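You operate a simulated robot arm through the tools that you are given. There is no shell and no other tool.

You run a simulated two-armed robot. Do the job below in one go: nothing can be reset, and whatever is moved stays where it is left.

TASK
Pick up the carton that says "fuses" from the second shelf from the bottom of the grey rack with one hand, pass it to the other hand and put it on the second shelf from the bottom of the blue rack. Set down upright: carton.

It is judged by the outcome, as a careful person would: the job done as asked, and still so three seconds after it is handed in. It fails if anything else is knocked over, pushed out of place, dropped, spilled or broken.

THE ROBOT
Two 6-joint arms with two-finger parallel grippers on one trunk, on a base that drives. Base frame: it is fixed to the floor where the robot stands at the start and does not move with it; the origin is under the middle of the robot, x ahead of it, y to its left, z up. Readings come in m, rad, newtons and seconds.
The left shoulder is at the start at [-0.107, 0.177, 0.71], the right one opposite. With the tool pointing down near the work surface each hand reaches from about 0.1 to 0.72 m from the robot's upright axis, wherever it stands, measured 20 degrees to its own side. Places, roughly: carton [1, -2.25, 0.5]; second shelf of the blue rack [0.1, -3.1, 0.6]. Payload 1.57 kg a hand.
The tool frame of a hand sits at the grasp point between the pads (the TCP): z along the fingers, y along the line on which they close. The tips reach 0.03 m beyond it. The gripper opens to 0.08 m. The fingers are 0.017 m wide and 0.012 m thick; the gripper's body (0.04 by 0.082 m) begins 0.08 m behind the TCP.
Orientation is told as [roll, pitch, yaw] about the base's x, y, z axes, in that order, counted from this pose: with the fingers straight down and closing along the base's y, the tool's x points along the base's -x, its y along +y and its z along -z.

THE INTERFACE
- The arms move only by the tool send_rows. It takes "left_steps", "right_steps" or both (then of equal length, played together; a hand with none holds still); each is a list of rows, each a list of 7 numbers: the turn, a rotation vector about the tool's x, y, z in units of 4 degrees (1.0 is 4 degrees), then the shift along the tool's x, y, z in units of 30 mm (1.0 is 30 mm), then the closure in counts, from 0 (fully open) to 255 (shut). In form: [[wx, wy, wz, x, y, z, fingers], ...]. A call has 1 to 20 rows; each row shifts and turns the commanded pose from where the row before left it, along the tool's axes as they then stand. A call with a number of a shift or a turn outside -1 to 1 is refused whole. A row lasts 0.2 s, in which the tool goes at most 0.05 m and 0.15 rad; a call with a longer step from one row to the next is refused whole, and so is a gripper value outside its range. Where a pose cannot be reached the arm comes as near as it can. A force on the tool above 40 N (or 10 N above the force at the start of the call, whichever is more), or a blocked arm, ends the call early, and 0.2 s more pass. Each finger travels about 0.072 m/s and halts on what it meets, pressing with about 38 N; the grip force reading is that of the motor and also rises with nothing between the fingers. The clock runs only during rows and for 0.2 s after the last one: add rows that do not move to give the fingers time. It gives the time, the measured TCP pose, the force on the tool (base axes), the opening and the grip force at its end, in the units of the frame above (readings bear some noise), with the torque about the TCP (base axes, N m) and any sound that the robot's microphone picked up.
- Cameras (640 x 400 px; columns grow to the right, rows downward): "scene" is now at [0.0464, 0.0243, 1.4437]; the picture's right is [0.11, -0.99, 0.00], its down [-0.71, -0.08, -0.70] and it looks along [0.70, 0.08, -0.71] (base axes); focal length 260 px, centre (320, 200). "left" rides on the left gripper at [0.072, 0.007, -0.122] in its tool frame; the picture's right is [-0.09, 1.00, 0.00], its down [-0.84, -0.08, -0.54] and it looks along [-0.54, -0.05, 0.84] (tool axes); focal length 238 px, centre (320, 200). "right" rides on the right gripper at [0.072, -0.007, -0.122] in its tool frame; the picture's right is [0.09, 1.00, 0.00], its down [-0.84, 0.08, -0.54] and it looks along [-0.54, 0.05, 0.84] (tool axes); focal length 238 px, centre (320, 200). There is no depth. A picture from a camera that has moved, and an enlarged one, comes with that camera's place and axes in the base frame and with its lens. The place of the scene camera against the robot may be out by one fixed shift of up to 0.025 m in any direction.
- snapshot(camera): a new picture of that camera. It takes no simulated time.
- raise_lower(by): slides the trunk up (or, below 0, down) by that many m; the arms and the scene camera ride with it, the base frame stays. It gives what a move gives, with no picture.
- steer(legs): drives the robot by 1 to 6 legs, each [ahead, left, turn to the left] in m, m and rad, along the robot's own axes; the way and the turn of a leg run together, so that a leg with both is an arc; at most 1.5 m and 3.142 rad a leg. The arms and the cameras ride along, it lands a little off, and it stops where it bumps. It gives what a move gives.
- turn_head(pan, tilt): turns the head with the scene camera to pan (to the left, within 2.496 rad either way) and tilt (down, from -0.506 to 1.204), counted from straight ahead of the robot. It gives what a move gives.
- zoom(camera, box): a new picture of the part [left, top, right, bottom] of that camera's present view, enlarged. It takes no simulated time.
- close_job(): hands the job in; it is judged then, once.

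Nothing tells you exact positions but the pictures and the camera data. Unless the task says otherwise, let go and move clear before handing in.

The tools are called after ">>>" as name(argument=value, ...) on one line, values as JSON. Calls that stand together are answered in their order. send_rows: Moves the arms, as the interface text tells. Its arguments: {"type":"object","properties":{"left_steps":{"type":"array"},"right_steps":{"type":"array"}},"required":[]} The other tools are called the same way: raise_lower (by) slides the trunk up or down; steer (legs) drives the base; turn_head (pan, tilt) turns the head that bears the scene camera; snapshot (camera) takes a picture; zoom (camera, box) takes an enlarged picture of a part of a camera's view; close_job () hands the job in.

At the start:

```text
clock: 0.0
left_ee_pos: [0.4615, 0.215, 0.8282]
left_tcp_rot: [0.0, -0.001, 0.002]
left_contact_force: [1.2, 0.4, 1.1]
left_wrist_torque: [-0.01, 0.0, -0.02]
left_finger_gap: 0.08
left_grip_force: 0.0
right_ee_pos: [0.3787, -0.1666, 0.8175]
right_tcp_rot: [-0.001, -0.001, 0.001]
right_contact_force: [-0.2, -0.4, -0.6]
right_wrist_torque: [0.02, -0.01, 0.0]
right_finger_gap: 0.08
right_grip_force: 0.0
trunk travel left (down, up): [-0.15, 0.178]
robot x, y, heading: [0.0, 0.0008, 0.001]
head pan, tilt: [0.115, 0.794]
```

scene: 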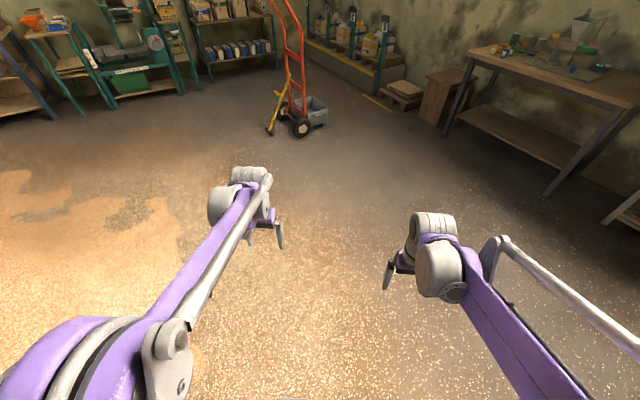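
right: 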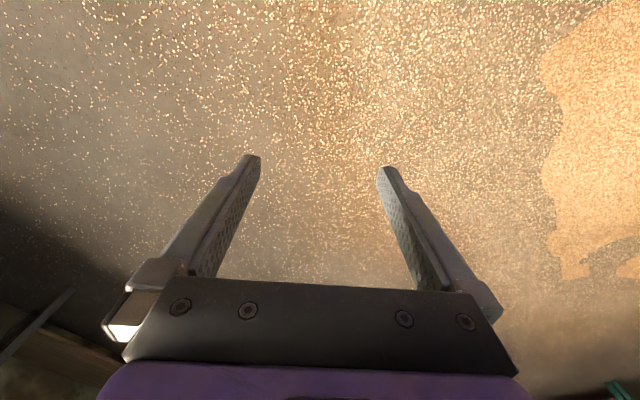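
left: 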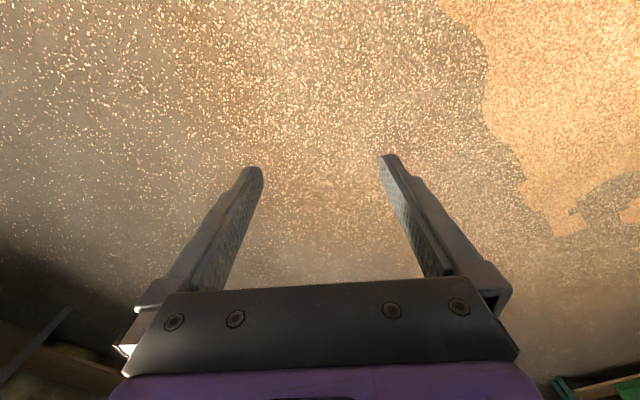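

I see the open workshop floor with racks at the far wall; the carton and the blue rack should be off to my right, outside this picture. I will turn the head to the right to look at them first.

>>> turn_head(pan=-1.25, tilt=0.4)

>>> snapshot(camera="scene")

```text
clock: 1.5
left_ee_pos: [0.4626, 0.2151, 0.8275]
left_tcp_rot: [-0.001, -0.001, 0.001]
left_contact_force: [0.3, 0.2, 0.9]
left_wrist_torque: [0.01, -0.02, -0.03]
left_finger_gap: 0.0799
left_grip_force: 0.1
right_ee_pos: [0.3783, -0.1664, 0.8164]
right_tcp_rot: [0.001, -0.001, 0.0]
right_contact_force: [0.3, 0.6, 0.3]
right_wrist_torque: [-0.01, 0.0, 0.0]
right_finger_gap: 0.0802
right_grip_force: 0.0
trunk travel left (down, up): [-0.15, 0.178]
robot x, y, heading: [0.0, 0.0011, -0.004]
head pan, tilt: [-1.25, 0.4]
```

```text
taken
camera scene: at [-0.0047, -0.0729, 1.4783], right [-0.95, -0.32, 0.0], down [-0.12, 0.37, -0.92], along [0.29, -0.87, -0.39], focal length 260 px, centre (320, 200)
```

scene: 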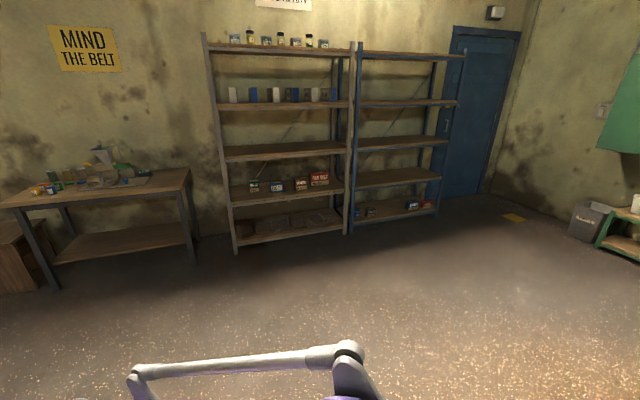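

The grey rack (left) and blue rack (right) stand side by side against the wall to my right. I will zoom in on the grey rack's second shelf and the blue rack's shelves.

>>> zoom(camera="scene", box=[215, 140, 375, 240])

>>> zoom(camera="scene", box=[330, 130, 490, 230])

```text
4.00 times, centred on (295, 190) of scene
camera zoom: at [-0.0047, -0.0729, 1.4783], right [-0.95, -0.32, 0.0], down [-0.12, 0.37, -0.92], along [0.29, -0.87, -0.39], focal length 1042 px, centre (420, 240)
```

zoom: 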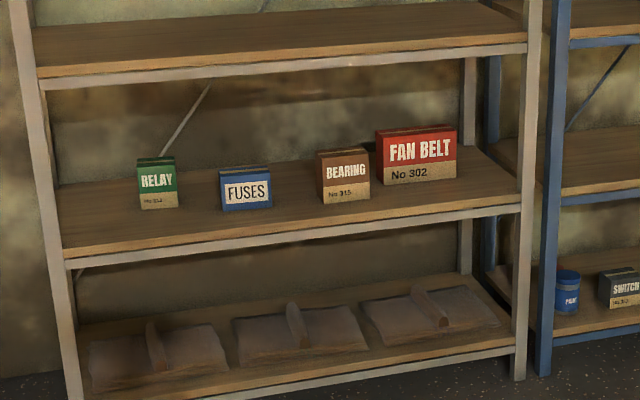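

```text
4.00 times, centred on (410, 180) of scene
camera zoom: at [-0.0047, -0.0729, 1.4783], right [-0.95, -0.32, 0.0], down [-0.12, 0.37, -0.92], along [0.29, -0.87, -0.39], focal length 1042 px, centre (-40, 280)
```

zoom: 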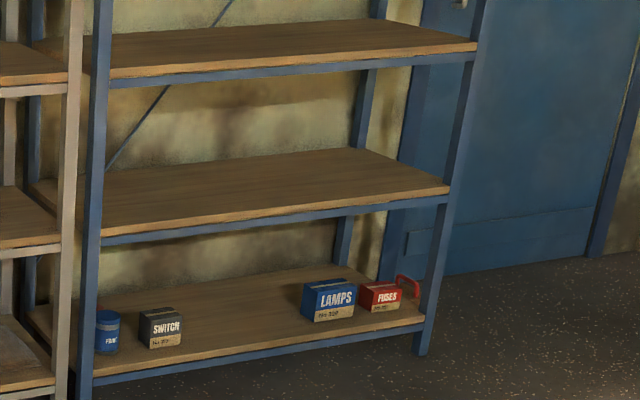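

The grey rack's second shelf (top about z 0.5) holds RELAY, FUSES (blue/tan), BEARING and FAN BELT, with the FUSES carton at about [1.2, -2.3]. The blue rack's second shelf is empty. I will drive to a staging spot facing the grey rack, about 1 m back.

>>> steer(legs=[[0, 0, -0.945], [1.2, -0.35, 0]])

>>> turn_head(pan=0.0, tilt=0.6)

>>> snapshot(camera="scene")

```text
clock: 10.2
left_ee_pos: [0.8352, -1.4354, 0.8285]
left_tcp_rot: [0.0, 0.0, -0.968]
left_contact_force: [-0.1, -1.1, -0.4]
left_wrist_torque: [0.02, -0.02, 0.02]
left_finger_gap: 0.0803
left_grip_force: 0.0
right_ee_pos: [0.4725, -1.582, 0.8164]
right_tcp_rot: [0.0, 0.0, -0.968]
right_contact_force: [-0.5, 1.0, -0.3]
right_wrist_torque: [-0.03, -0.02, 0.03]
right_finger_gap: 0.0798
right_grip_force: 0.1
trunk travel left (down, up): [-0.15, 0.178]
robot x, y, heading: [0.3922, -1.1793, -0.965]
head pan, tilt: [-1.25, 0.4]
```

```text
clock: 11.6
left_ee_pos: [0.8332, -1.4358, 0.8285]
left_tcp_rot: [0.002, 0.001, -0.968]
left_contact_force: [-0.3, 0.1, 0.1]
left_wrist_torque: [-0.03, 0.0, -0.02]
left_finger_gap: 0.0801
left_grip_force: 0.0
right_ee_pos: [0.4721, -1.5819, 0.8171]
right_tcp_rot: [0.001, 0.001, -0.969]
right_contact_force: [0.0, -0.1, 0.6]
right_wrist_torque: [-0.02, -0.03, -0.02]
right_finger_gap: 0.08
right_grip_force: 0.0
trunk travel left (down, up): [-0.15, 0.178]
robot x, y, heading: [0.3971, -1.1743, -0.97]
head pan, tilt: [0.0, 0.6]
```

```text
taken
camera scene: at [0.4264, -1.2059, 1.4601], right [-0.82, -0.57, 0.0], down [-0.32, 0.47, -0.83], along [0.47, -0.68, -0.56], focal length 260 px, centre (320, 200)
```

scene: 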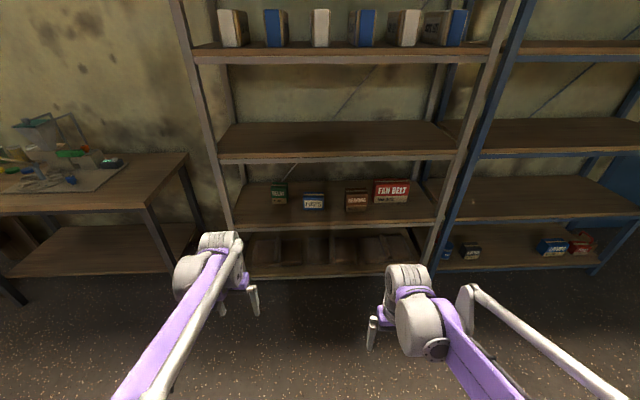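

>>> zoom(camera="scene", box=[230, 150, 430, 275])

>>> zoom(camera="scene", box=[265, 165, 361, 225])

```text
3.20 times, centred on (330, 212) of scene
camera zoom: at [0.4264, -1.2059, 1.4601], right [-0.82, -0.57, 0.0], down [-0.32, 0.47, -0.83], along [0.47, -0.68, -0.56], focal length 833 px, centre (288, 160)
```

zoom: 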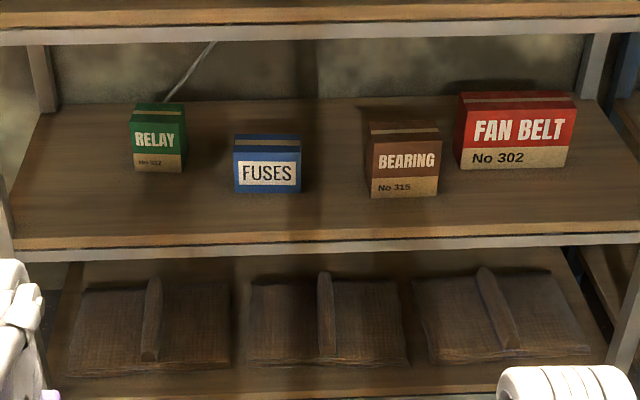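

```text
6.67 times, centred on (313, 195) of scene
camera zoom: at [0.4264, -1.2059, 1.4601], right [-0.82, -0.57, 0.0], down [-0.32, 0.47, -0.83], along [0.47, -0.68, -0.56], focal length 1736 px, centre (367, 233)
```

zoom: 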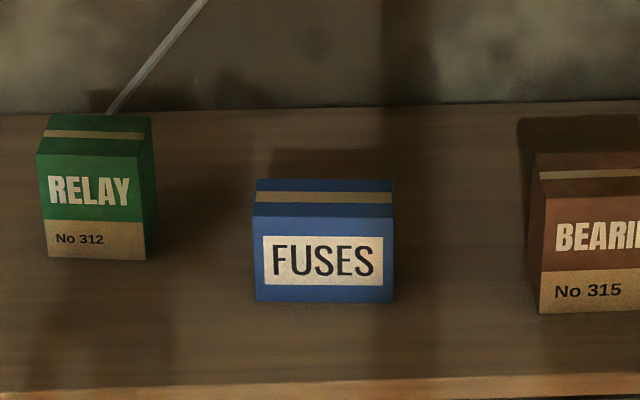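

The FUSES carton is clear now: roughly 0.128 wide × 0.062 deep × 0.094 high, standing on a shelf at z about 0.50, about 0.13 m behind the front edge. Before planning the grasp I want to see how the arms and the base are built.

>>> turn_head(pan=-0.3, tilt=1.15)

>>> snapshot(camera="scene")

>>> snapshot(camera="right")

>>> snapshot(camera="left")

```text
clock: 12.6
left_ee_pos: [0.8346, -1.4342, 0.8285]
left_tcp_rot: [-0.001, -0.002, -0.969]
left_contact_force: [0.0, -0.8, -0.2]
left_wrist_torque: [-0.01, 0.02, 0.0]
left_finger_gap: 0.08
left_grip_force: 0.0
right_ee_pos: [0.4723, -1.5824, 0.8176]
right_tcp_rot: [0.001, 0.0, -0.969]
right_contact_force: [-0.3, -1.3, -0.5]
right_wrist_torque: [-0.01, -0.02, 0.02]
right_finger_gap: 0.08
right_grip_force: 0.1
trunk travel left (down, up): [-0.15, 0.178]
robot x, y, heading: [0.3928, -1.1729, -0.965]
head pan, tilt: [-0.3, 1.15]
```

```text
taken
camera scene: at [0.3941, -1.1899, 1.4185], right [-0.95, -0.3, 0.0], down [-0.27, 0.87, -0.41], along [0.12, -0.39, -0.91], focal length 260 px, centre (320, 200)
```

scene: 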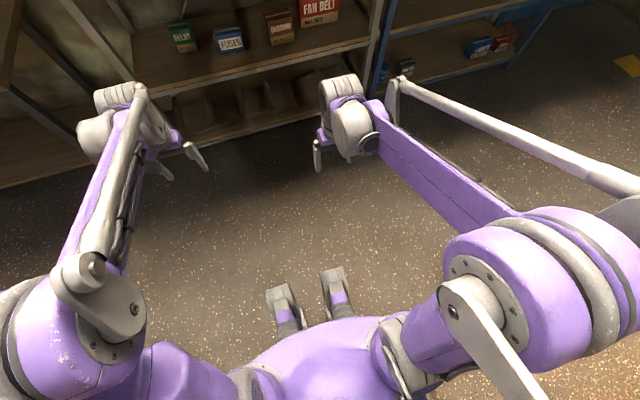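

```text
taken
camera right: at [0.427, -1.5258, 0.938], right [0.77, 0.64, 0.0], down [0.54, -0.65, 0.54], along [0.35, -0.42, -0.84], focal length 238 px, centre (320, 200)
```

right: 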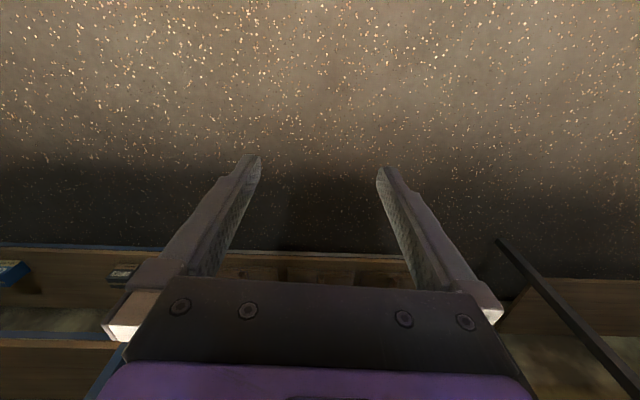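

```text
taken
camera left: at [0.8004, -1.3729, 0.9501], right [0.87, 0.49, 0.0], down [0.41, -0.73, 0.54], along [0.26, -0.47, -0.84], focal length 238 px, centre (320, 200)
```

left: 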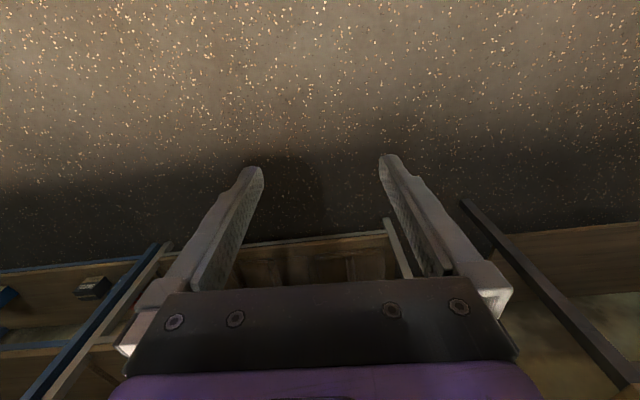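

The arms reach from shoulder drums beside the trunk, and the base sticks out only a little ahead of it. The carton can only be gripped across its 0.06 m depth, so I plan tilted, downward grasps with the hands turned 90°. I will test those wrist poses here in free space with both arms.

>>> send_rows(right_steps=[[0, 0, 0, -0.9, 0, 1, 0], [0, 0, 0, -0.9, 0, 1, 0], [0, 0, 0, -0.9, 0, 1, 0], [0, 0, 0, -0.9, 0, 1, 0], [0, 0, 0, -0.9, 0, 1, 0], [0, 0, 0, -0.9, 0, 1, 0], [0, 0, 1, 0, 0, 0, 0], [0, 0, 1, 0, 0, 0, 0], [0, 0, 1, 0, 0, 0, 0], [0, 0, 1, 0, 0, 0, 0], [0, 0, 1, 0, 0, 0, 0], [0, 0, 1, 0, 0, 0, 0], [0, 0, 1, 0, 0, 0, 0], [0, 0, 1, 0, 0, 0, 0], [0, 0, 1, 0, 0, 0, 0], [0, 0, 1, 0, 0, 0, 0], [0, 0, 1, 0, 0, 0, 0], [0, 0, 1, 0, 0, 0, 0], [0, 0, 1, 0, 0, 0, 0], [0, 0, 1, 0, 0, 0, 0]], left_steps=[[0, 0, 0, -0.5, 0, 1, 0], [0, 0, 0, -0.5, 0, 1, 0], [0, 0, 0, -0.5, 0, 1, 0], [0, 0, 0, -0.5, 0, 1, 0], [0, 0, 0, -0.5, 0, 1, 0], [0, 0, 0, -0.5, 0, 1, 0], [0, 0, -1, 0, 0, 0, 0], [0, 0, -1, 0, 0, 0, 0], [0, 0, -1, 0, 0, 0, 0], [0, 0, -1, 0, 0, 0, 0], [0, 0, -1, 0, 0, 0, 0], [0, 0, -1, 0, 0, 0, 0], [0, 0, -1, 0, 0, 0, 0], [0, 0, -1, 0, 0, 0, 0], [0, 0, -1, 0, 0, 0, 0], [0, 0, -1, 0, 0, 0, 0], [0, 0, -1, 0, 0, 0, 0], [0, 0, -1, 0, 0, 0, 0], [0, 0, -1, 0, 0, 0, 0], [0, 0, -1, 0, 0, 0, 0]])

>>> snapshot(camera="scene")

```text
clock: 16.8
left_ee_pos: [0.8863, -1.5094, 0.6477]
left_tcp_rot: [0.001, -0.001, 0.01]
left_contact_force: [0.1, 0.4, -0.1]
left_wrist_torque: [0.03, 0.0, 0.02]
left_finger_gap: 0.0802
left_grip_force: 0.1
right_ee_pos: [0.5651, -1.7152, 0.6372]
right_tcp_rot: [0.002, 0.002, -1.947]
right_contact_force: [0.5, 0.4, 0.5]
right_wrist_torque: [-0.01, 0.0, 0.0]
right_finger_gap: 0.0799
right_grip_force: 0.0
trunk travel left (down, up): [-0.15, 0.178]
robot x, y, heading: [0.396, -1.1767, -0.97]
head pan, tilt: [-0.3, 1.15]
```

```text
taken
camera scene: at [0.3941, -1.1899, 1.4184], right [-0.95, -0.3, 0.0], down [-0.27, 0.87, -0.41], along [0.12, -0.39, -0.91], focal length 260 px, centre (320, 200)
```

scene: 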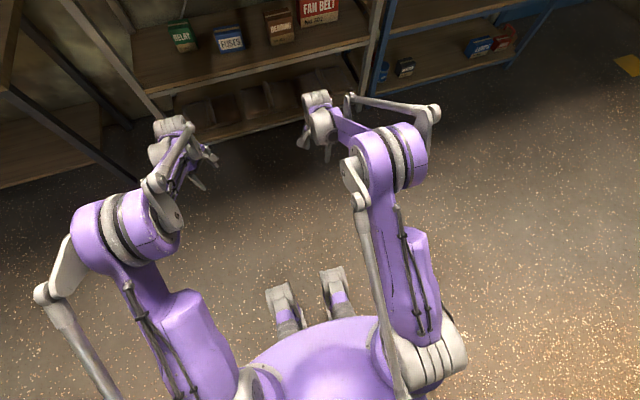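

Both arms reached the test pose so far. I will finish the 90° turn and then tilt both hands by about 36° toward the middle, to see whether these wrist poses are reachable.

>>> send_rows(right_steps=[[0, 0, 1, 0, 0, 0, 0], [0, 0, 1, 0, 0, 0, 0], [0, 0, 1, 0, 0, 0, 0], [0, 0, 1, 0, 0, 0, 0], [0, 0, 1, 0, 0, 0, 0], [0, 0, 1, 0, 0, 0, 0], [0, 0, 1, 0, 0, 0, 0], [0, 0, 1, 0, 0, 0, 0], [0, 0, 0.5, 0, 0, 0, 0], [0, 1, 0, 0, 0, 0, 0], [0, 1, 0, 0, 0, 0, 0], [0, 1, 0, 0, 0, 0, 0], [0, 1, 0, 0, 0, 0, 0], [0, 1, 0, 0, 0, 0, 0], [0, 1, 0, 0, 0, 0, 0], [0, 1, 0, 0, 0, 0, 0], [0, 1, 0, 0, 0, 0, 0], [0, 1, 0, 0, 0, 0, 0]], left_steps=[[0, 0, -1, 0, 0, 0, 0], [0, 0, -1, 0, 0, 0, 0], [0, 0, -1, 0, 0, 0, 0], [0, 0, -1, 0, 0, 0, 0], [0, 0, -1, 0, 0, 0, 0], [0, 0, -1, 0, 0, 0, 0], [0, 0, -1, 0, 0, 0, 0], [0, 0, -1, 0, 0, 0, 0], [0, 0, -0.5, 0, 0, 0, 0], [0, 1, 0, 0, 0, 0, 0], [0, 1, 0, 0, 0, 0, 0], [0, 1, 0, 0, 0, 0, 0], [0, 1, 0, 0, 0, 0, 0], [0, 1, 0, 0, 0, 0, 0], [0, 1, 0, 0, 0, 0, 0], [0, 1, 0, 0, 0, 0, 0], [0, 1, 0, 0, 0, 0, 0], [0, 1, 0, 0, 0, 0, 0]])

>>> snapshot(camera="scene")

>>> snapshot(camera="right")

>>> snapshot(camera="left")

```text
clock: 20.6
left_ee_pos: [0.8863, -1.5097, 0.6473]
left_tcp_rot: [0.0, 0.63, 0.602]
left_contact_force: [-1.0, 0.0, 0.4]
left_wrist_torque: [0.0, 0.02, 0.01]
left_finger_gap: 0.0801
left_grip_force: 0.2
right_ee_pos: [0.5649, -1.7158, 0.6365]
right_tcp_rot: [0.0, 0.628, -2.542]
right_contact_force: [-0.6, 0.6, -0.3]
right_wrist_torque: [0.01, -0.02, 0.0]
right_finger_gap: 0.0801
right_grip_force: 0.1
trunk travel left (down, up): [-0.15, 0.178]
robot x, y, heading: [0.3953, -1.1768, -0.966]
head pan, tilt: [-0.3, 1.15]
```

```text
taken
camera scene: at [0.3942, -1.19, 1.4184], right [-0.95, -0.3, 0.0], down [-0.27, 0.87, -0.41], along [0.12, -0.39, -0.91], focal length 260 px, centre (320, 200)
```

scene: 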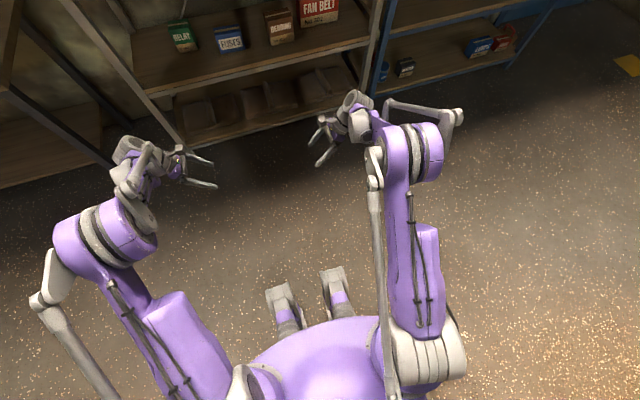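

```text
taken
camera right: at [0.5497, -1.717, 0.7771], right [0.62, -0.78, 0.05], down [-0.78, -0.63, -0.05], along [0.08, -0.01, -1.0], focal length 238 px, centre (320, 200)
```

right: 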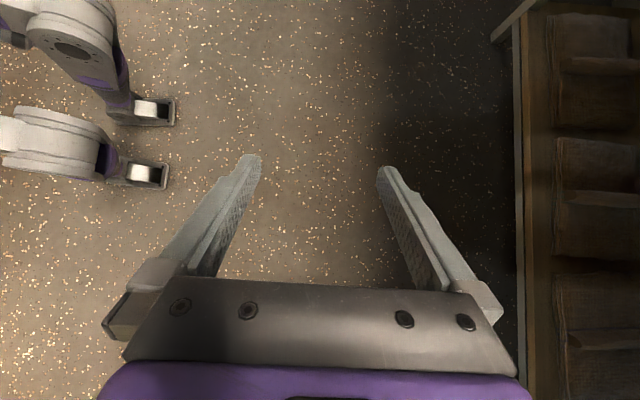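

```text
taken
camera left: at [0.8944, -1.497, 0.7888], right [-0.5, 0.86, -0.05], down [0.86, 0.5, -0.05], along [-0.02, -0.07, -1.0], focal length 238 px, centre (320, 200)
```

left: 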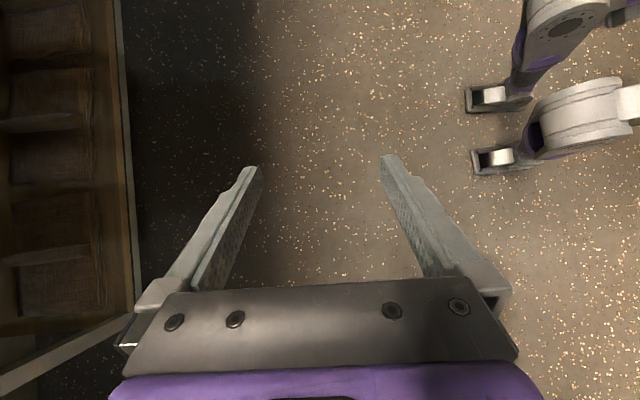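

The tilted poses are fully reachable and the hand cameras look straight down in them, which helps. I will tilt the right hand a bit more, pull both hands back and lower the trunk, so the arm passes well below the third shelf.

>>> send_rows(right_steps=[[0, 1, 0, 0, -1, 0, 0], [0, 1, 0, 0, -1, 0, 0], [0, 0, 0, 0, -1, 0, 0], [0, 0, 0, 0, -1, 0, 0], [0, 0, 0, 0, -1, 0, 0], [0, 0, 0, 0, 0, 0, 0], [0, 0, 0, 0, 0, 0, 0], [0, 0, 0, 0, 0, 0, 0], [0, 0, 0, 0, 0, 0, 0]], left_steps=[[0, 1, 0, 0, 1, 0, 0], [0, 1, 0, 0, 1, 0, 0], [0, 0, 0, 0, 1, 0, 0], [0, 0, 0, 0, 1, 0, 0], [0, 0, 0, 0, 1, 0, 0], [0, 0, 0, 0, 1, 0, 0], [0, 0, 0, 0, 1, 0, 0], [0, 0, 0, 0, 1, 0, 0], [0, 0, 0, 0, 1, 0, 0]])

>>> raise_lower(by=-0.145)

>>> turn_head(pan=0, tilt=0.75)

>>> snapshot(camera="scene")

```text
clock: 22.6
left_ee_pos: [0.7327, -1.2857, 0.6469]
left_tcp_rot: [-0.001, 0.768, 0.599]
left_contact_force: [-1.4, -0.8, -0.2]
left_wrist_torque: [-0.02, -0.02, 0.01]
left_finger_gap: 0.0801
left_grip_force: 0.1
right_ee_pos: [0.4797, -1.5917, 0.6362]
right_tcp_rot: [0.0, 0.767, -2.539]
right_contact_force: [-0.8, 0.2, 0.1]
right_wrist_torque: [-0.01, 0.02, -0.01]
right_finger_gap: 0.0801
right_grip_force: 0.2
trunk travel left (down, up): [-0.15, 0.178]
robot x, y, heading: [0.3969, -1.1743, -0.968]
head pan, tilt: [-0.3, 1.15]
```

```text
clock: 24.3
left_ee_pos: [0.7336, -1.2862, 0.5021]
left_tcp_rot: [0.001, 0.767, 0.602]
left_contact_force: [0.1, 0.2, 0.8]
left_wrist_torque: [-0.02, -0.03, -0.02]
left_finger_gap: 0.0797
left_grip_force: 0.2
right_ee_pos: [0.4796, -1.592, 0.492]
right_tcp_rot: [-0.002, 0.767, -2.54]
right_contact_force: [-0.3, 0.1, 0.8]
right_wrist_torque: [0.0, -0.02, 0.0]
right_finger_gap: 0.0801
right_grip_force: 0.0
trunk travel left (down, up): [-0.005, 0.323]
robot x, y, heading: [0.3976, -1.1717, -0.964]
head pan, tilt: [-0.3, 1.15]
```

```text
clock: 25.2
left_ee_pos: [0.7337, -1.2862, 0.5024]
left_tcp_rot: [0.0, 0.768, 0.603]
left_contact_force: [0.8, -0.3, -0.6]
left_wrist_torque: [-0.01, -0.01, 0.05]
left_finger_gap: 0.0799
left_grip_force: 0.1
right_ee_pos: [0.4801, -1.5919, 0.4918]
right_tcp_rot: [0.0, 0.768, -2.539]
right_contact_force: [0.0, 0.3, -0.6]
right_wrist_torque: [0.02, 0.01, 0.01]
right_finger_gap: 0.0803
right_grip_force: 0.1
trunk travel left (down, up): [-0.005, 0.323]
robot x, y, heading: [0.3989, -1.1728, -0.969]
head pan, tilt: [0.0, 0.75]
```

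```text
taken
camera scene: at [0.4469, -1.2358, 1.2976], right [-0.82, -0.57, 0.0], down [-0.39, 0.56, -0.73], along [0.41, -0.6, -0.68], focal length 260 px, centre (320, 200)
```

scene: 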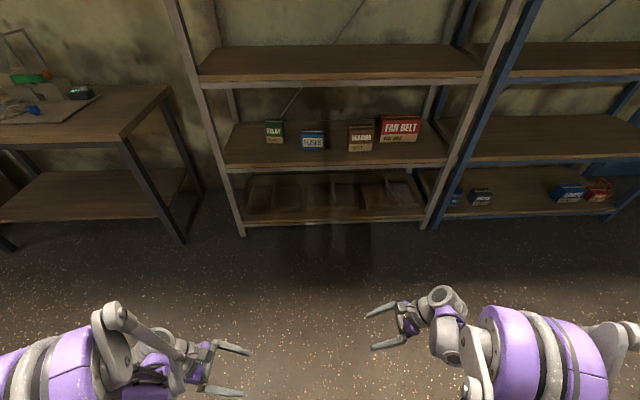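

The trunk is down and both hands are back from the rack line. I will zoom on the right fingertips to check the scene camera's offset against the known hand pose, and re-measure the carton and shelves from this height.

>>> zoom(camera="scene", box=[350, 270, 478, 350])

>>> zoom(camera="scene", box=[240, 95, 400, 195])

>>> zoom(camera="scene", box=[264, 110, 360, 170])

```text
5.00 times, centred on (414, 310) of scene
camera zoom: at [0.4469, -1.2358, 1.2976], right [-0.82, -0.57, 0.0], down [-0.39, 0.56, -0.73], along [0.41, -0.6, -0.68], focal length 1302 px, centre (-150, -350)
```

zoom: 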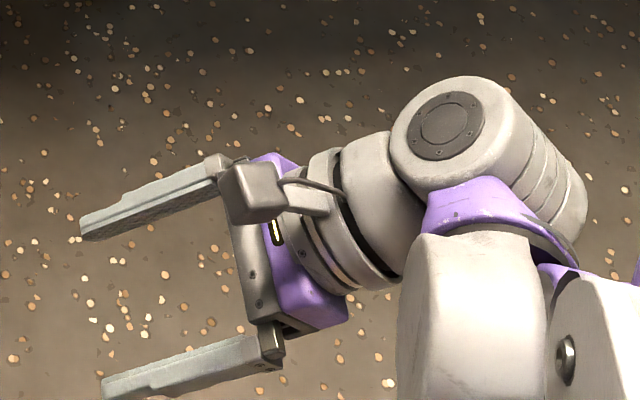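

```text
4.00 times, centred on (320, 145) of scene
camera zoom: at [0.4469, -1.2358, 1.2976], right [-0.82, -0.57, 0.0], down [-0.39, 0.56, -0.73], along [0.41, -0.6, -0.68], focal length 1042 px, centre (320, 420)
```

zoom: 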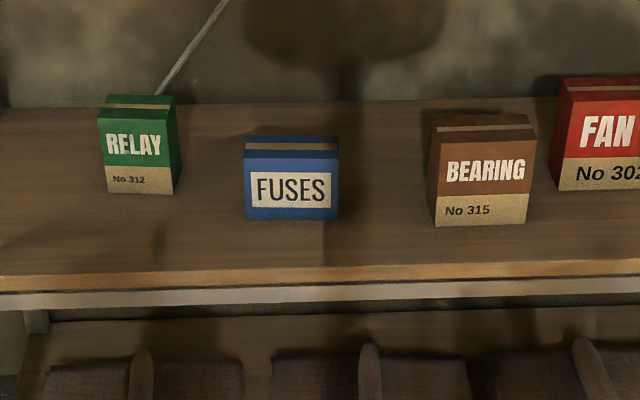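

```text
6.67 times, centred on (312, 140) of scene
camera zoom: at [0.4469, -1.2358, 1.2976], right [-0.82, -0.57, 0.0], down [-0.39, 0.56, -0.73], along [0.41, -0.6, -0.68], focal length 1736 px, centre (373, 600)
```

zoom: 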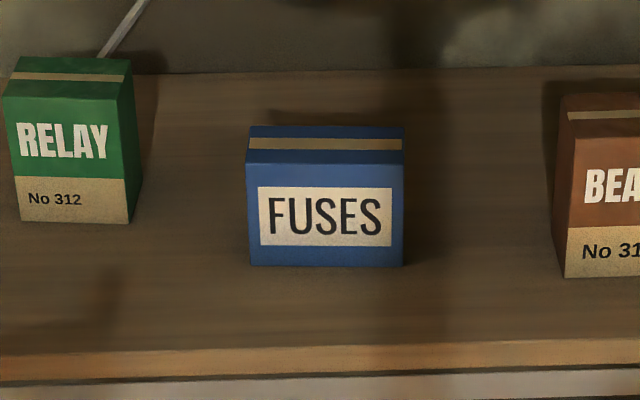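

The scene camera agrees with the measured hand pose to about 5 mm. I need the shelf height more precisely, so I will zoom on the rack feet and posts.

>>> zoom(camera="scene", box=[210, 190, 290, 240])

>>> zoom(camera="scene", box=[400, 185, 480, 235])

>>> zoom(camera="scene", box=[180, 50, 260, 100])

>>> zoom(camera="scene", box=[200, 140, 280, 190])

```text
8.00 times, centred on (250, 215) of scene
camera zoom: at [0.4469, -1.2358, 1.2976], right [-0.82, -0.57, 0.0], down [-0.39, 0.56, -0.73], along [0.41, -0.6, -0.68], focal length 2083 px, centre (880, 80)
```

zoom: 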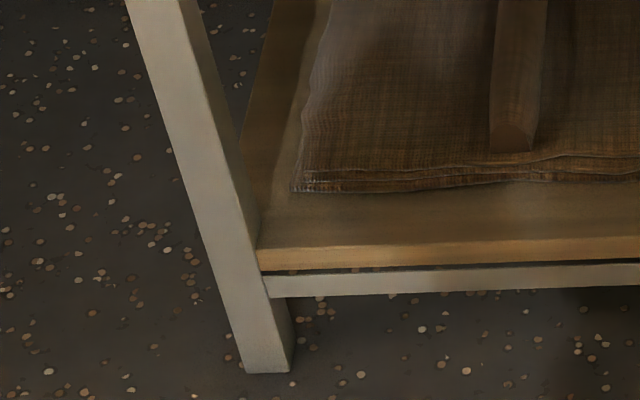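

```text
8.00 times, centred on (440, 210) of scene
camera zoom: at [0.4469, -1.2358, 1.2976], right [-0.82, -0.57, 0.0], down [-0.39, 0.56, -0.73], along [0.41, -0.6, -0.68], focal length 2083 px, centre (-640, 120)
```

zoom: 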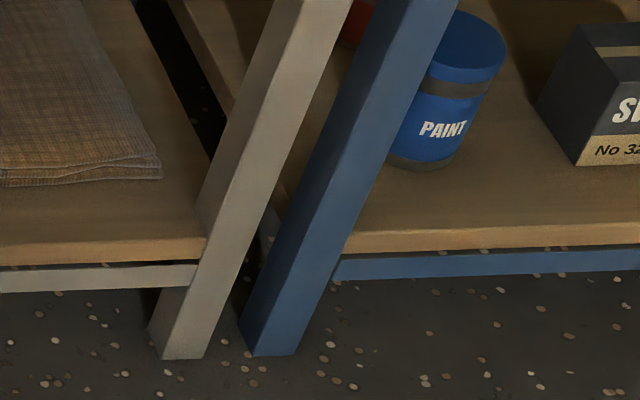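

```text
8.00 times, centred on (220, 75) of scene
camera zoom: at [0.4469, -1.2358, 1.2976], right [-0.82, -0.57, 0.0], down [-0.39, 0.56, -0.73], along [0.41, -0.6, -0.68], focal length 2083 px, centre (1120, 1200)
```

zoom: 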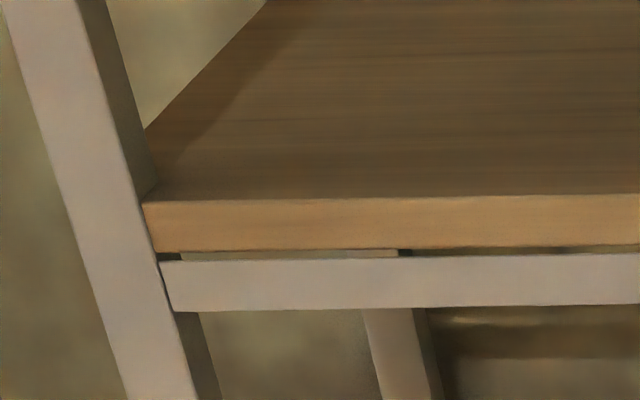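

```text
8.00 times, centred on (240, 165) of scene
camera zoom: at [0.4469, -1.2358, 1.2976], right [-0.82, -0.57, 0.0], down [-0.39, 0.56, -0.73], along [0.41, -0.6, -0.68], focal length 2083 px, centre (960, 480)
```

zoom: 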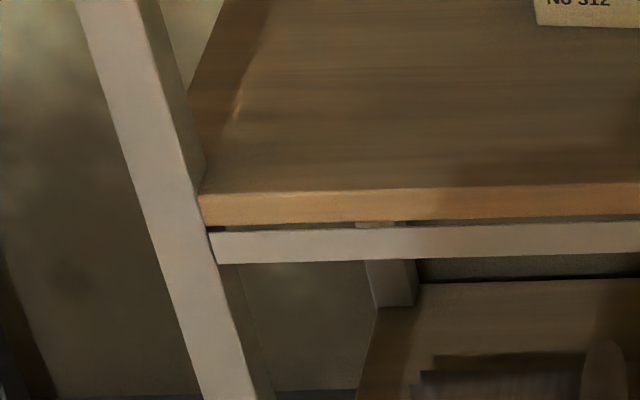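

Refined values: shelf 2 top is at z ≈ 0.557, and the carton is about 0.12 × 0.058 × 0.089, centred 1.29 m ahead and 0.04 m left of the robot, turned square to my heading. I will raise the right hand to entry height and drive in until the carton is about 0.68 m ahead.

>>> send_rows(right_steps=[[0, 0, 0, 0.9, 0, -0.387, 0], [0, 0, 0, 0.9, 0, -0.387, 0], [0, 0, 0, 0.9, 0, -0.387, 0], [0, 0, 0, 0.9, 0, -0.387, 0], [0, 0, 0, 0.9, 0, -0.387, 0], [0, 0, 0, 0.9, 0, -0.387, 0], [0, 0, 0, 0.9, 0, -0.387, 0], [0, 0, 0, 0, 0, 0, 0]])

>>> steer(legs=[[0.5, 0.04, 0]])

>>> snapshot(camera="scene")

>>> snapshot(camera="right")

```text
clock: 27.0
left_ee_pos: [0.7329, -1.2871, 0.5027]
left_tcp_rot: [0.0, 0.767, 0.604]
left_contact_force: [-0.2, 0.9, -0.1]
left_wrist_torque: [-0.02, 0.0, -0.01]
left_finger_gap: 0.0798
left_grip_force: 0.1
right_ee_pos: [0.5455, -1.5479, 0.6818]
right_tcp_rot: [0.0, 0.767, -2.541]
right_contact_force: [0.0, 0.1, 0.3]
right_wrist_torque: [0.0, 0.05, -0.01]
right_finger_gap: 0.0799
right_grip_force: 0.1
trunk travel left (down, up): [-0.005, 0.323]
robot x, y, heading: [0.3964, -1.1782, -0.969]
head pan, tilt: [0.0, 0.75]
```

```text
clock: 29.9
left_ee_pos: [1.0464, -1.677, 0.5029]
left_tcp_rot: [-0.001, 0.768, 0.599]
left_contact_force: [1.0, -0.3, -0.3]
left_wrist_torque: [0.0, -0.02, 0.01]
left_finger_gap: 0.08
left_grip_force: 0.1
right_ee_pos: [0.8594, -1.936, 0.6827]
right_tcp_rot: [0.001, 0.768, -2.543]
right_contact_force: [0.3, -0.2, 0.4]
right_wrist_torque: [0.03, -0.02, -0.01]
right_finger_gap: 0.0802
right_grip_force: 0.1
trunk travel left (down, up): [-0.005, 0.323]
robot x, y, heading: [0.7072, -1.5654, -0.971]
head pan, tilt: [0.0, 0.75]
```

```text
taken
camera scene: at [0.7607, -1.6244, 1.2977], right [-0.83, -0.56, 0.0], down [-0.38, 0.56, -0.73], along [0.41, -0.6, -0.68], focal length 260 px, centre (320, 200)
```

scene: 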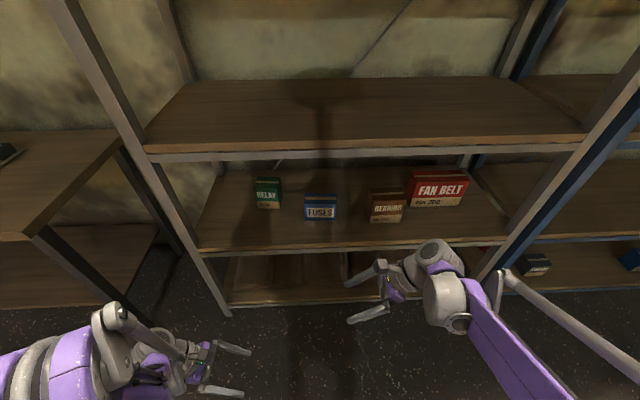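

```text
taken
camera right: at [0.8275, -1.9484, 0.8185], right [0.62, -0.79, 0.06], down [-0.76, -0.62, -0.19], along [0.19, 0.07, -0.98], focal length 238 px, centre (320, 200)
```

right: 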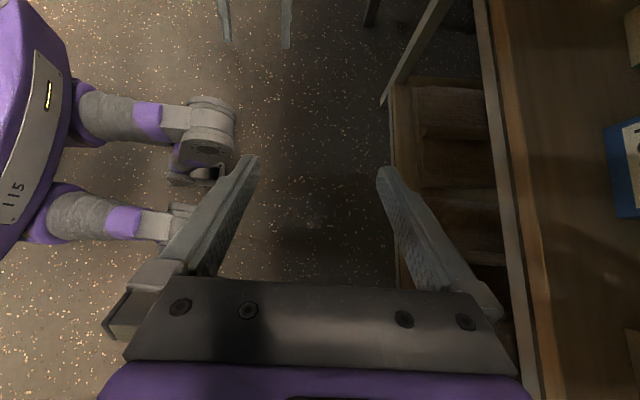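

The robot is now about 0.8 m from the carton and the right hand is still outside the rack. I will re-measure the carton from here with both cameras.

>>> zoom(camera="scene", box=[280, 175, 360, 225])

>>> zoom(camera="scene", box=[240, 150, 480, 300])

>>> zoom(camera="right", box=[480, 100, 640, 200])

```text
8.00 times, centred on (320, 200) of scene
camera zoom: at [0.7607, -1.6244, 1.2977], right [-0.83, -0.56, 0.0], down [-0.38, 0.56, -0.73], along [0.41, -0.6, -0.68], focal length 2083 px, centre (320, 200)
```

zoom: 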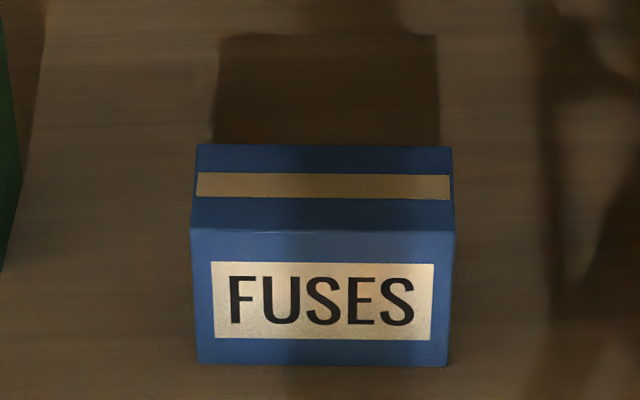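

```text
2.67 times, centred on (360, 225) of scene
camera zoom: at [0.7607, -1.6244, 1.2977], right [-0.83, -0.56, 0.0], down [-0.38, 0.56, -0.73], along [0.41, -0.6, -0.68], focal length 694 px, centre (213, 133)
```

zoom: 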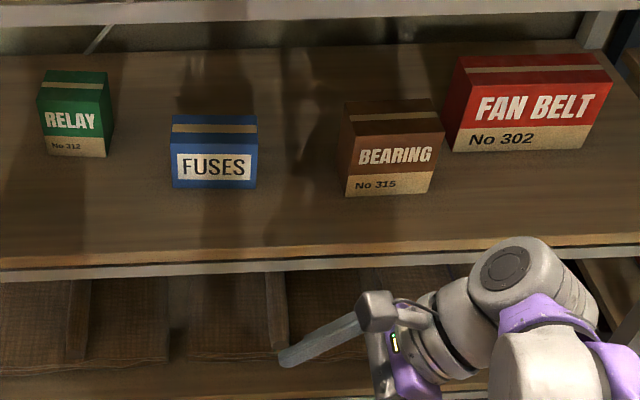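

```text
4.00 times, centred on (560, 150) of right
camera zoom: at [0.8275, -1.9484, 0.8185], right [0.62, -0.79, 0.06], down [-0.76, -0.62, -0.19], along [0.19, 0.07, -0.98], focal length 953 px, centre (-640, 400)
```

zoom: 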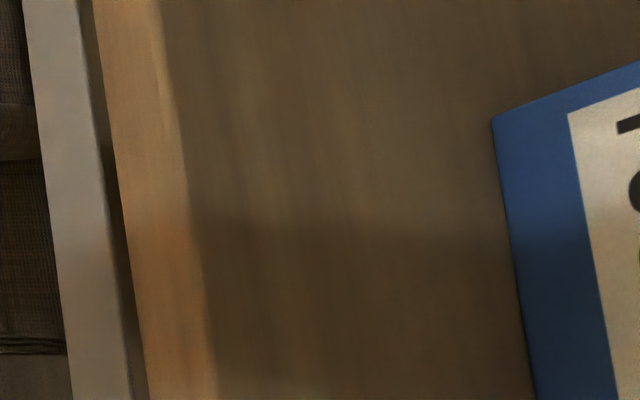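

The hand camera and the scene camera agree on the carton's forward position, so the shelf height of 0.557 holds. I will drive 0.10 m closer, then lower and shift the right hand slightly before reaching in.

>>> steer(legs=[[0.1, 0.0, 0]])

>>> send_rows(right_steps=[[0, 0, 0, -0.45, 0, 0, 0], [0, 0, 0, -0.45, 0, 0, 0], [0, 0, 0, 0, 0, 0, 0]])

>>> snapshot(camera="scene")

>>> snapshot(camera="right")

```text
clock: 31.1
left_ee_pos: [1.1037, -1.7577, 0.5035]
left_tcp_rot: [0.001, 0.768, 0.602]
left_contact_force: [0.2, -0.5, -0.5]
left_wrist_torque: [0.01, -0.01, 0.0]
left_finger_gap: 0.0798
left_grip_force: 0.0
right_ee_pos: [0.9137, -2.0181, 0.6811]
right_tcp_rot: [0.0, 0.767, -2.543]
right_contact_force: [0.0, 0.8, -1.1]
right_wrist_torque: [0.05, -0.02, 0.03]
right_finger_gap: 0.0799
right_grip_force: 0.3
trunk travel left (down, up): [-0.005, 0.323]
robot x, y, heading: [0.7677, -1.6469, -0.972]
head pan, tilt: [0.0, 0.75]
```

```text
clock: 31.9
left_ee_pos: [1.102, -1.7582, 0.503]
left_tcp_rot: [0.001, 0.767, 0.599]
left_contact_force: [0.7, -0.9, -0.6]
left_wrist_torque: [-0.01, 0.03, 0.03]
left_finger_gap: 0.08
left_grip_force: 0.0
right_ee_pos: [0.8977, -2.0302, 0.6632]
right_tcp_rot: [-0.001, 0.767, -2.543]
right_contact_force: [-0.3, 0.0, -0.2]
right_wrist_torque: [0.0, 0.01, -0.01]
right_finger_gap: 0.0798
right_grip_force: 0.1
trunk travel left (down, up): [-0.005, 0.323]
robot x, y, heading: [0.7666, -1.6471, -0.973]
head pan, tilt: [0.0, 0.75]
```

```text
taken
camera scene: at [0.8164, -1.706, 1.2977], right [-0.83, -0.56, 0.0], down [-0.38, 0.56, -0.73], along [0.41, -0.6, -0.68], focal length 260 px, centre (320, 200)
```

scene: 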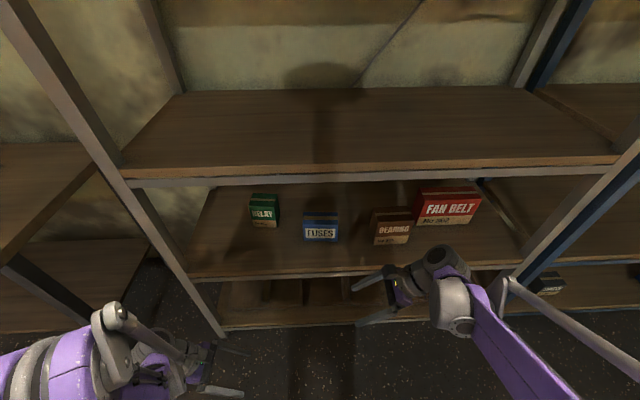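

```text
taken
camera right: at [0.8672, -2.0417, 0.7997], right [0.62, -0.79, 0.06], down [-0.76, -0.62, -0.19], along [0.19, 0.07, -0.98], focal length 238 px, centre (320, 200)
```

right: 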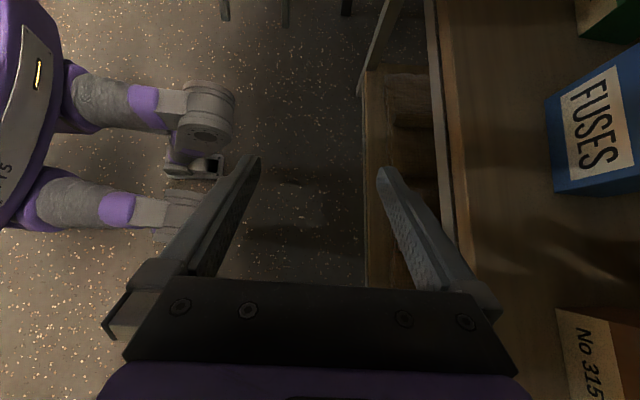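

The carton's front face now shows in the right hand camera as well. I will zoom there to locate it relative to the hand before reaching in.

>>> zoom(camera="right", box=[480, 30, 640, 130])

>>> zoom(camera="right", box=[480, 130, 640, 230])

```text
4.00 times, centred on (560, 80) of right
camera zoom: at [0.8672, -2.0417, 0.7997], right [0.62, -0.79, 0.06], down [-0.76, -0.62, -0.19], along [0.19, 0.07, -0.98], focal length 953 px, centre (-640, 680)
```

zoom: 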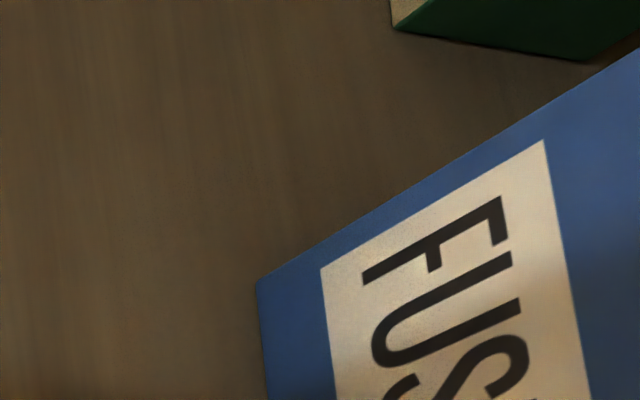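

```text
4.00 times, centred on (560, 180) of right
camera zoom: at [0.8672, -2.0417, 0.7997], right [0.62, -0.79, 0.06], down [-0.76, -0.62, -0.19], along [0.19, 0.07, -0.98], focal length 953 px, centre (-640, 280)
```

zoom: 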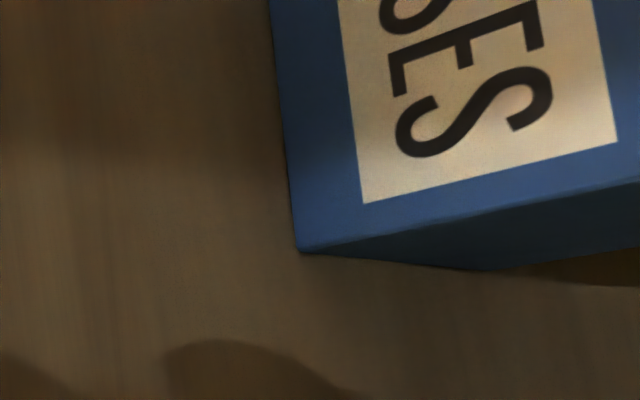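

The carton front is about 0.27–0.28 m ahead of the right fingers and 0.10–0.11 m to their left. I will reach forward 0.15 m first, with a small yaw trim to match the carton, and check the clearance to the third shelf.

>>> send_rows(right_steps=[[-0.2, 0, 0.2, 0, 0.8, 0, 0], [0, 0, 0, 0, 0.9, 0, 0], [0, 0, 0, 0, 0.9, 0, 0], [0, 0, 0, 0, 0.9, 0, 0], [0, 0, 0, 0, 0.9, 0, 0], [0, 0, 0, 0, 0.6, 0, 0], [0, 0, 0, 0, 0, 0, 0]])

>>> snapshot(camera="scene")

>>> snapshot(camera="right")

```text
clock: 33.5
left_ee_pos: [1.1034, -1.7575, 0.5025]
left_tcp_rot: [0.0, 0.768, 0.598]
left_contact_force: [-0.1, 0.3, -0.3]
left_wrist_torque: [-0.03, 0.0, 0.02]
left_finger_gap: 0.0799
left_grip_force: 0.1
right_ee_pos: [0.9807, -2.1541, 0.6634]
right_tcp_rot: [0.0, 0.769, -2.563]
right_contact_force: [-0.2, -0.5, -0.2]
right_wrist_torque: [-0.05, 0.0, 0.01]
right_finger_gap: 0.08
right_grip_force: 0.0
trunk travel left (down, up): [-0.005, 0.323]
robot x, y, heading: [0.7614, -1.6437, -0.974]
head pan, tilt: [0.0, 0.75]
```

```text
taken
camera scene: at [0.8164, -1.706, 1.2977], right [-0.83, -0.56, 0.0], down [-0.38, 0.56, -0.73], along [0.41, -0.6, -0.68], focal length 260 px, centre (320, 200)
```

scene: 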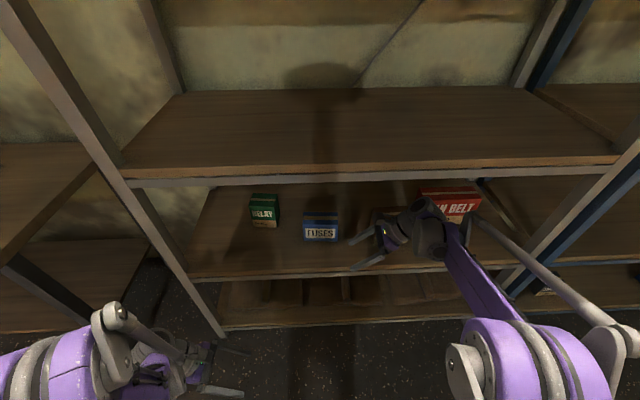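

```text
taken
camera right: at [0.9493, -2.1657, 0.8001], right [0.6, -0.8, 0.06], down [-0.78, -0.6, -0.19], along [0.19, 0.07, -0.98], focal length 238 px, centre (320, 200)
```

right: 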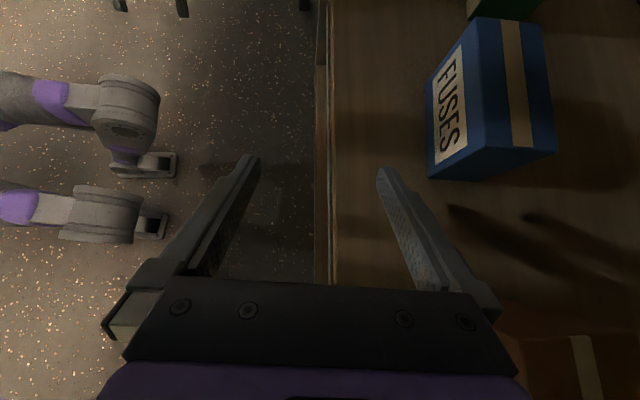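

The arm slides in well under the third shelf and the carton's top is now in the right camera's view. I will zoom to measure it.

>>> zoom(camera="right", box=[410, 5, 570, 105])

>>> zoom(camera="right", box=[410, 95, 570, 195])

```text
4.00 times, centred on (490, 55) of right
camera zoom: at [0.9493, -2.1657, 0.8001], right [0.6, -0.8, 0.06], down [-0.78, -0.6, -0.19], along [0.19, 0.07, -0.98], focal length 953 px, centre (-360, 780)
```

zoom: 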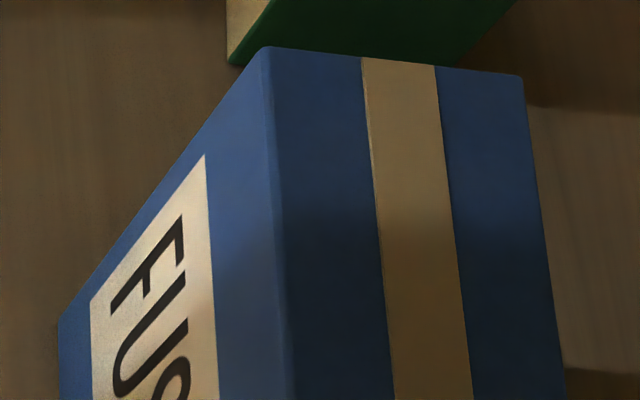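

```text
4.00 times, centred on (490, 145) of right
camera zoom: at [0.9493, -2.1657, 0.8001], right [0.6, -0.8, 0.06], down [-0.78, -0.6, -0.19], along [0.19, 0.07, -0.98], focal length 953 px, centre (-360, 420)
```

zoom: 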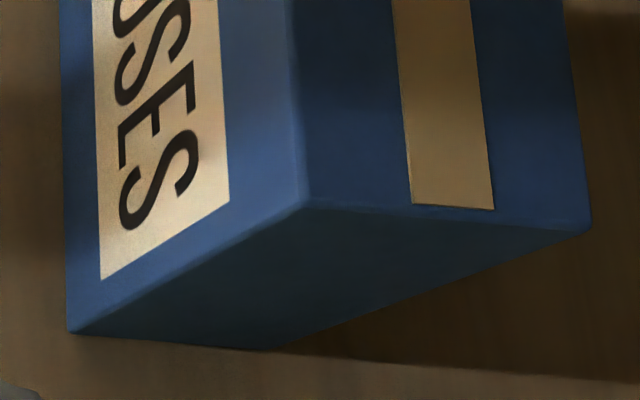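

The carton is square to the hand; its centre is about 0.15 m further forward and 0.11 m to the left of the fingers, with its top at z ≈ 0.64. I will move forward 0.15 m and look again.

>>> send_rows(right_steps=[[0, 0, 0, 0, 1, 0, 0], [0, 0, 0, 0, 1, 0, 0], [0, 0, 0, 0, 1, 0, 0], [0, 0, 0, 0, 1, 0, 0], [0, 0, 0, 0, 1, 0, 0], [0, 0, 0, 0, 0, 0, 0], [0, 0, 0, 0, 0, 0, 0]])

>>> snapshot(camera="right")

>>> snapshot(camera="scene")

```text
clock: 35.1
left_ee_pos: [1.1036, -1.7579, 0.504]
left_tcp_rot: [0.001, 0.768, 0.6]
left_contact_force: [0.4, 0.8, 0.0]
left_wrist_torque: [-0.02, 0.02, -0.02]
left_finger_gap: 0.0795
left_grip_force: 0.1
right_ee_pos: [1.0588, -2.2743, 0.6633]
right_tcp_rot: [-0.001, 0.768, -2.562]
right_contact_force: [-1.0, -0.1, -0.6]
right_wrist_torque: [-0.01, -0.01, -0.01]
right_finger_gap: 0.0798
right_grip_force: 0.0
right hand out of reach, approached as far as the arm can: row 5
trunk travel left (down, up): [-0.005, 0.323]
robot x, y, heading: [0.7656, -1.6459, -0.973]
head pan, tilt: [0.0, 0.75]
```

```text
taken
camera right: at [1.0292, -2.2866, 0.7999], right [0.6, -0.8, 0.06], down [-0.78, -0.6, -0.19], along [0.19, 0.06, -0.98], focal length 238 px, centre (320, 200)
```

right: 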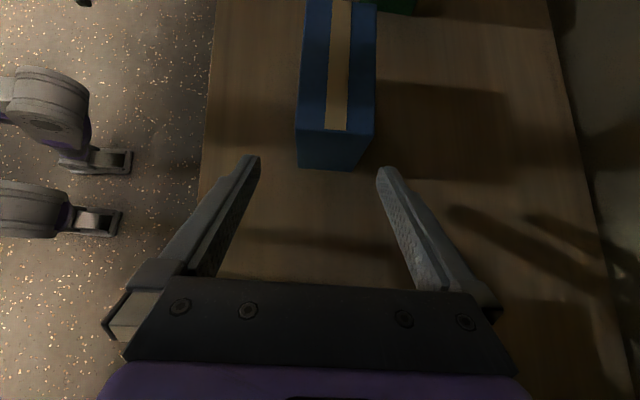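

```text
taken
camera scene: at [0.8164, -1.706, 1.2977], right [-0.83, -0.56, 0.0], down [-0.38, 0.56, -0.73], along [0.41, -0.6, -0.68], focal length 260 px, centre (320, 200)
```

scene: 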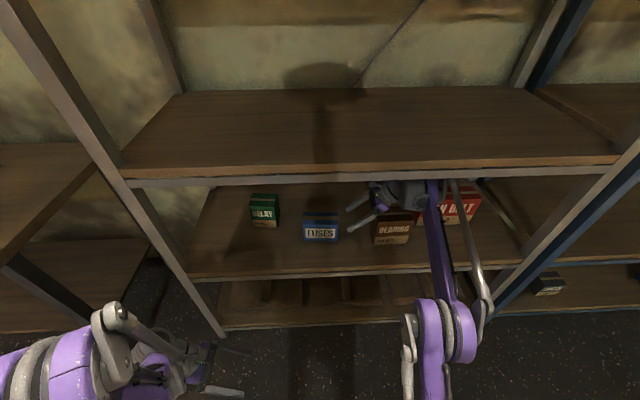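

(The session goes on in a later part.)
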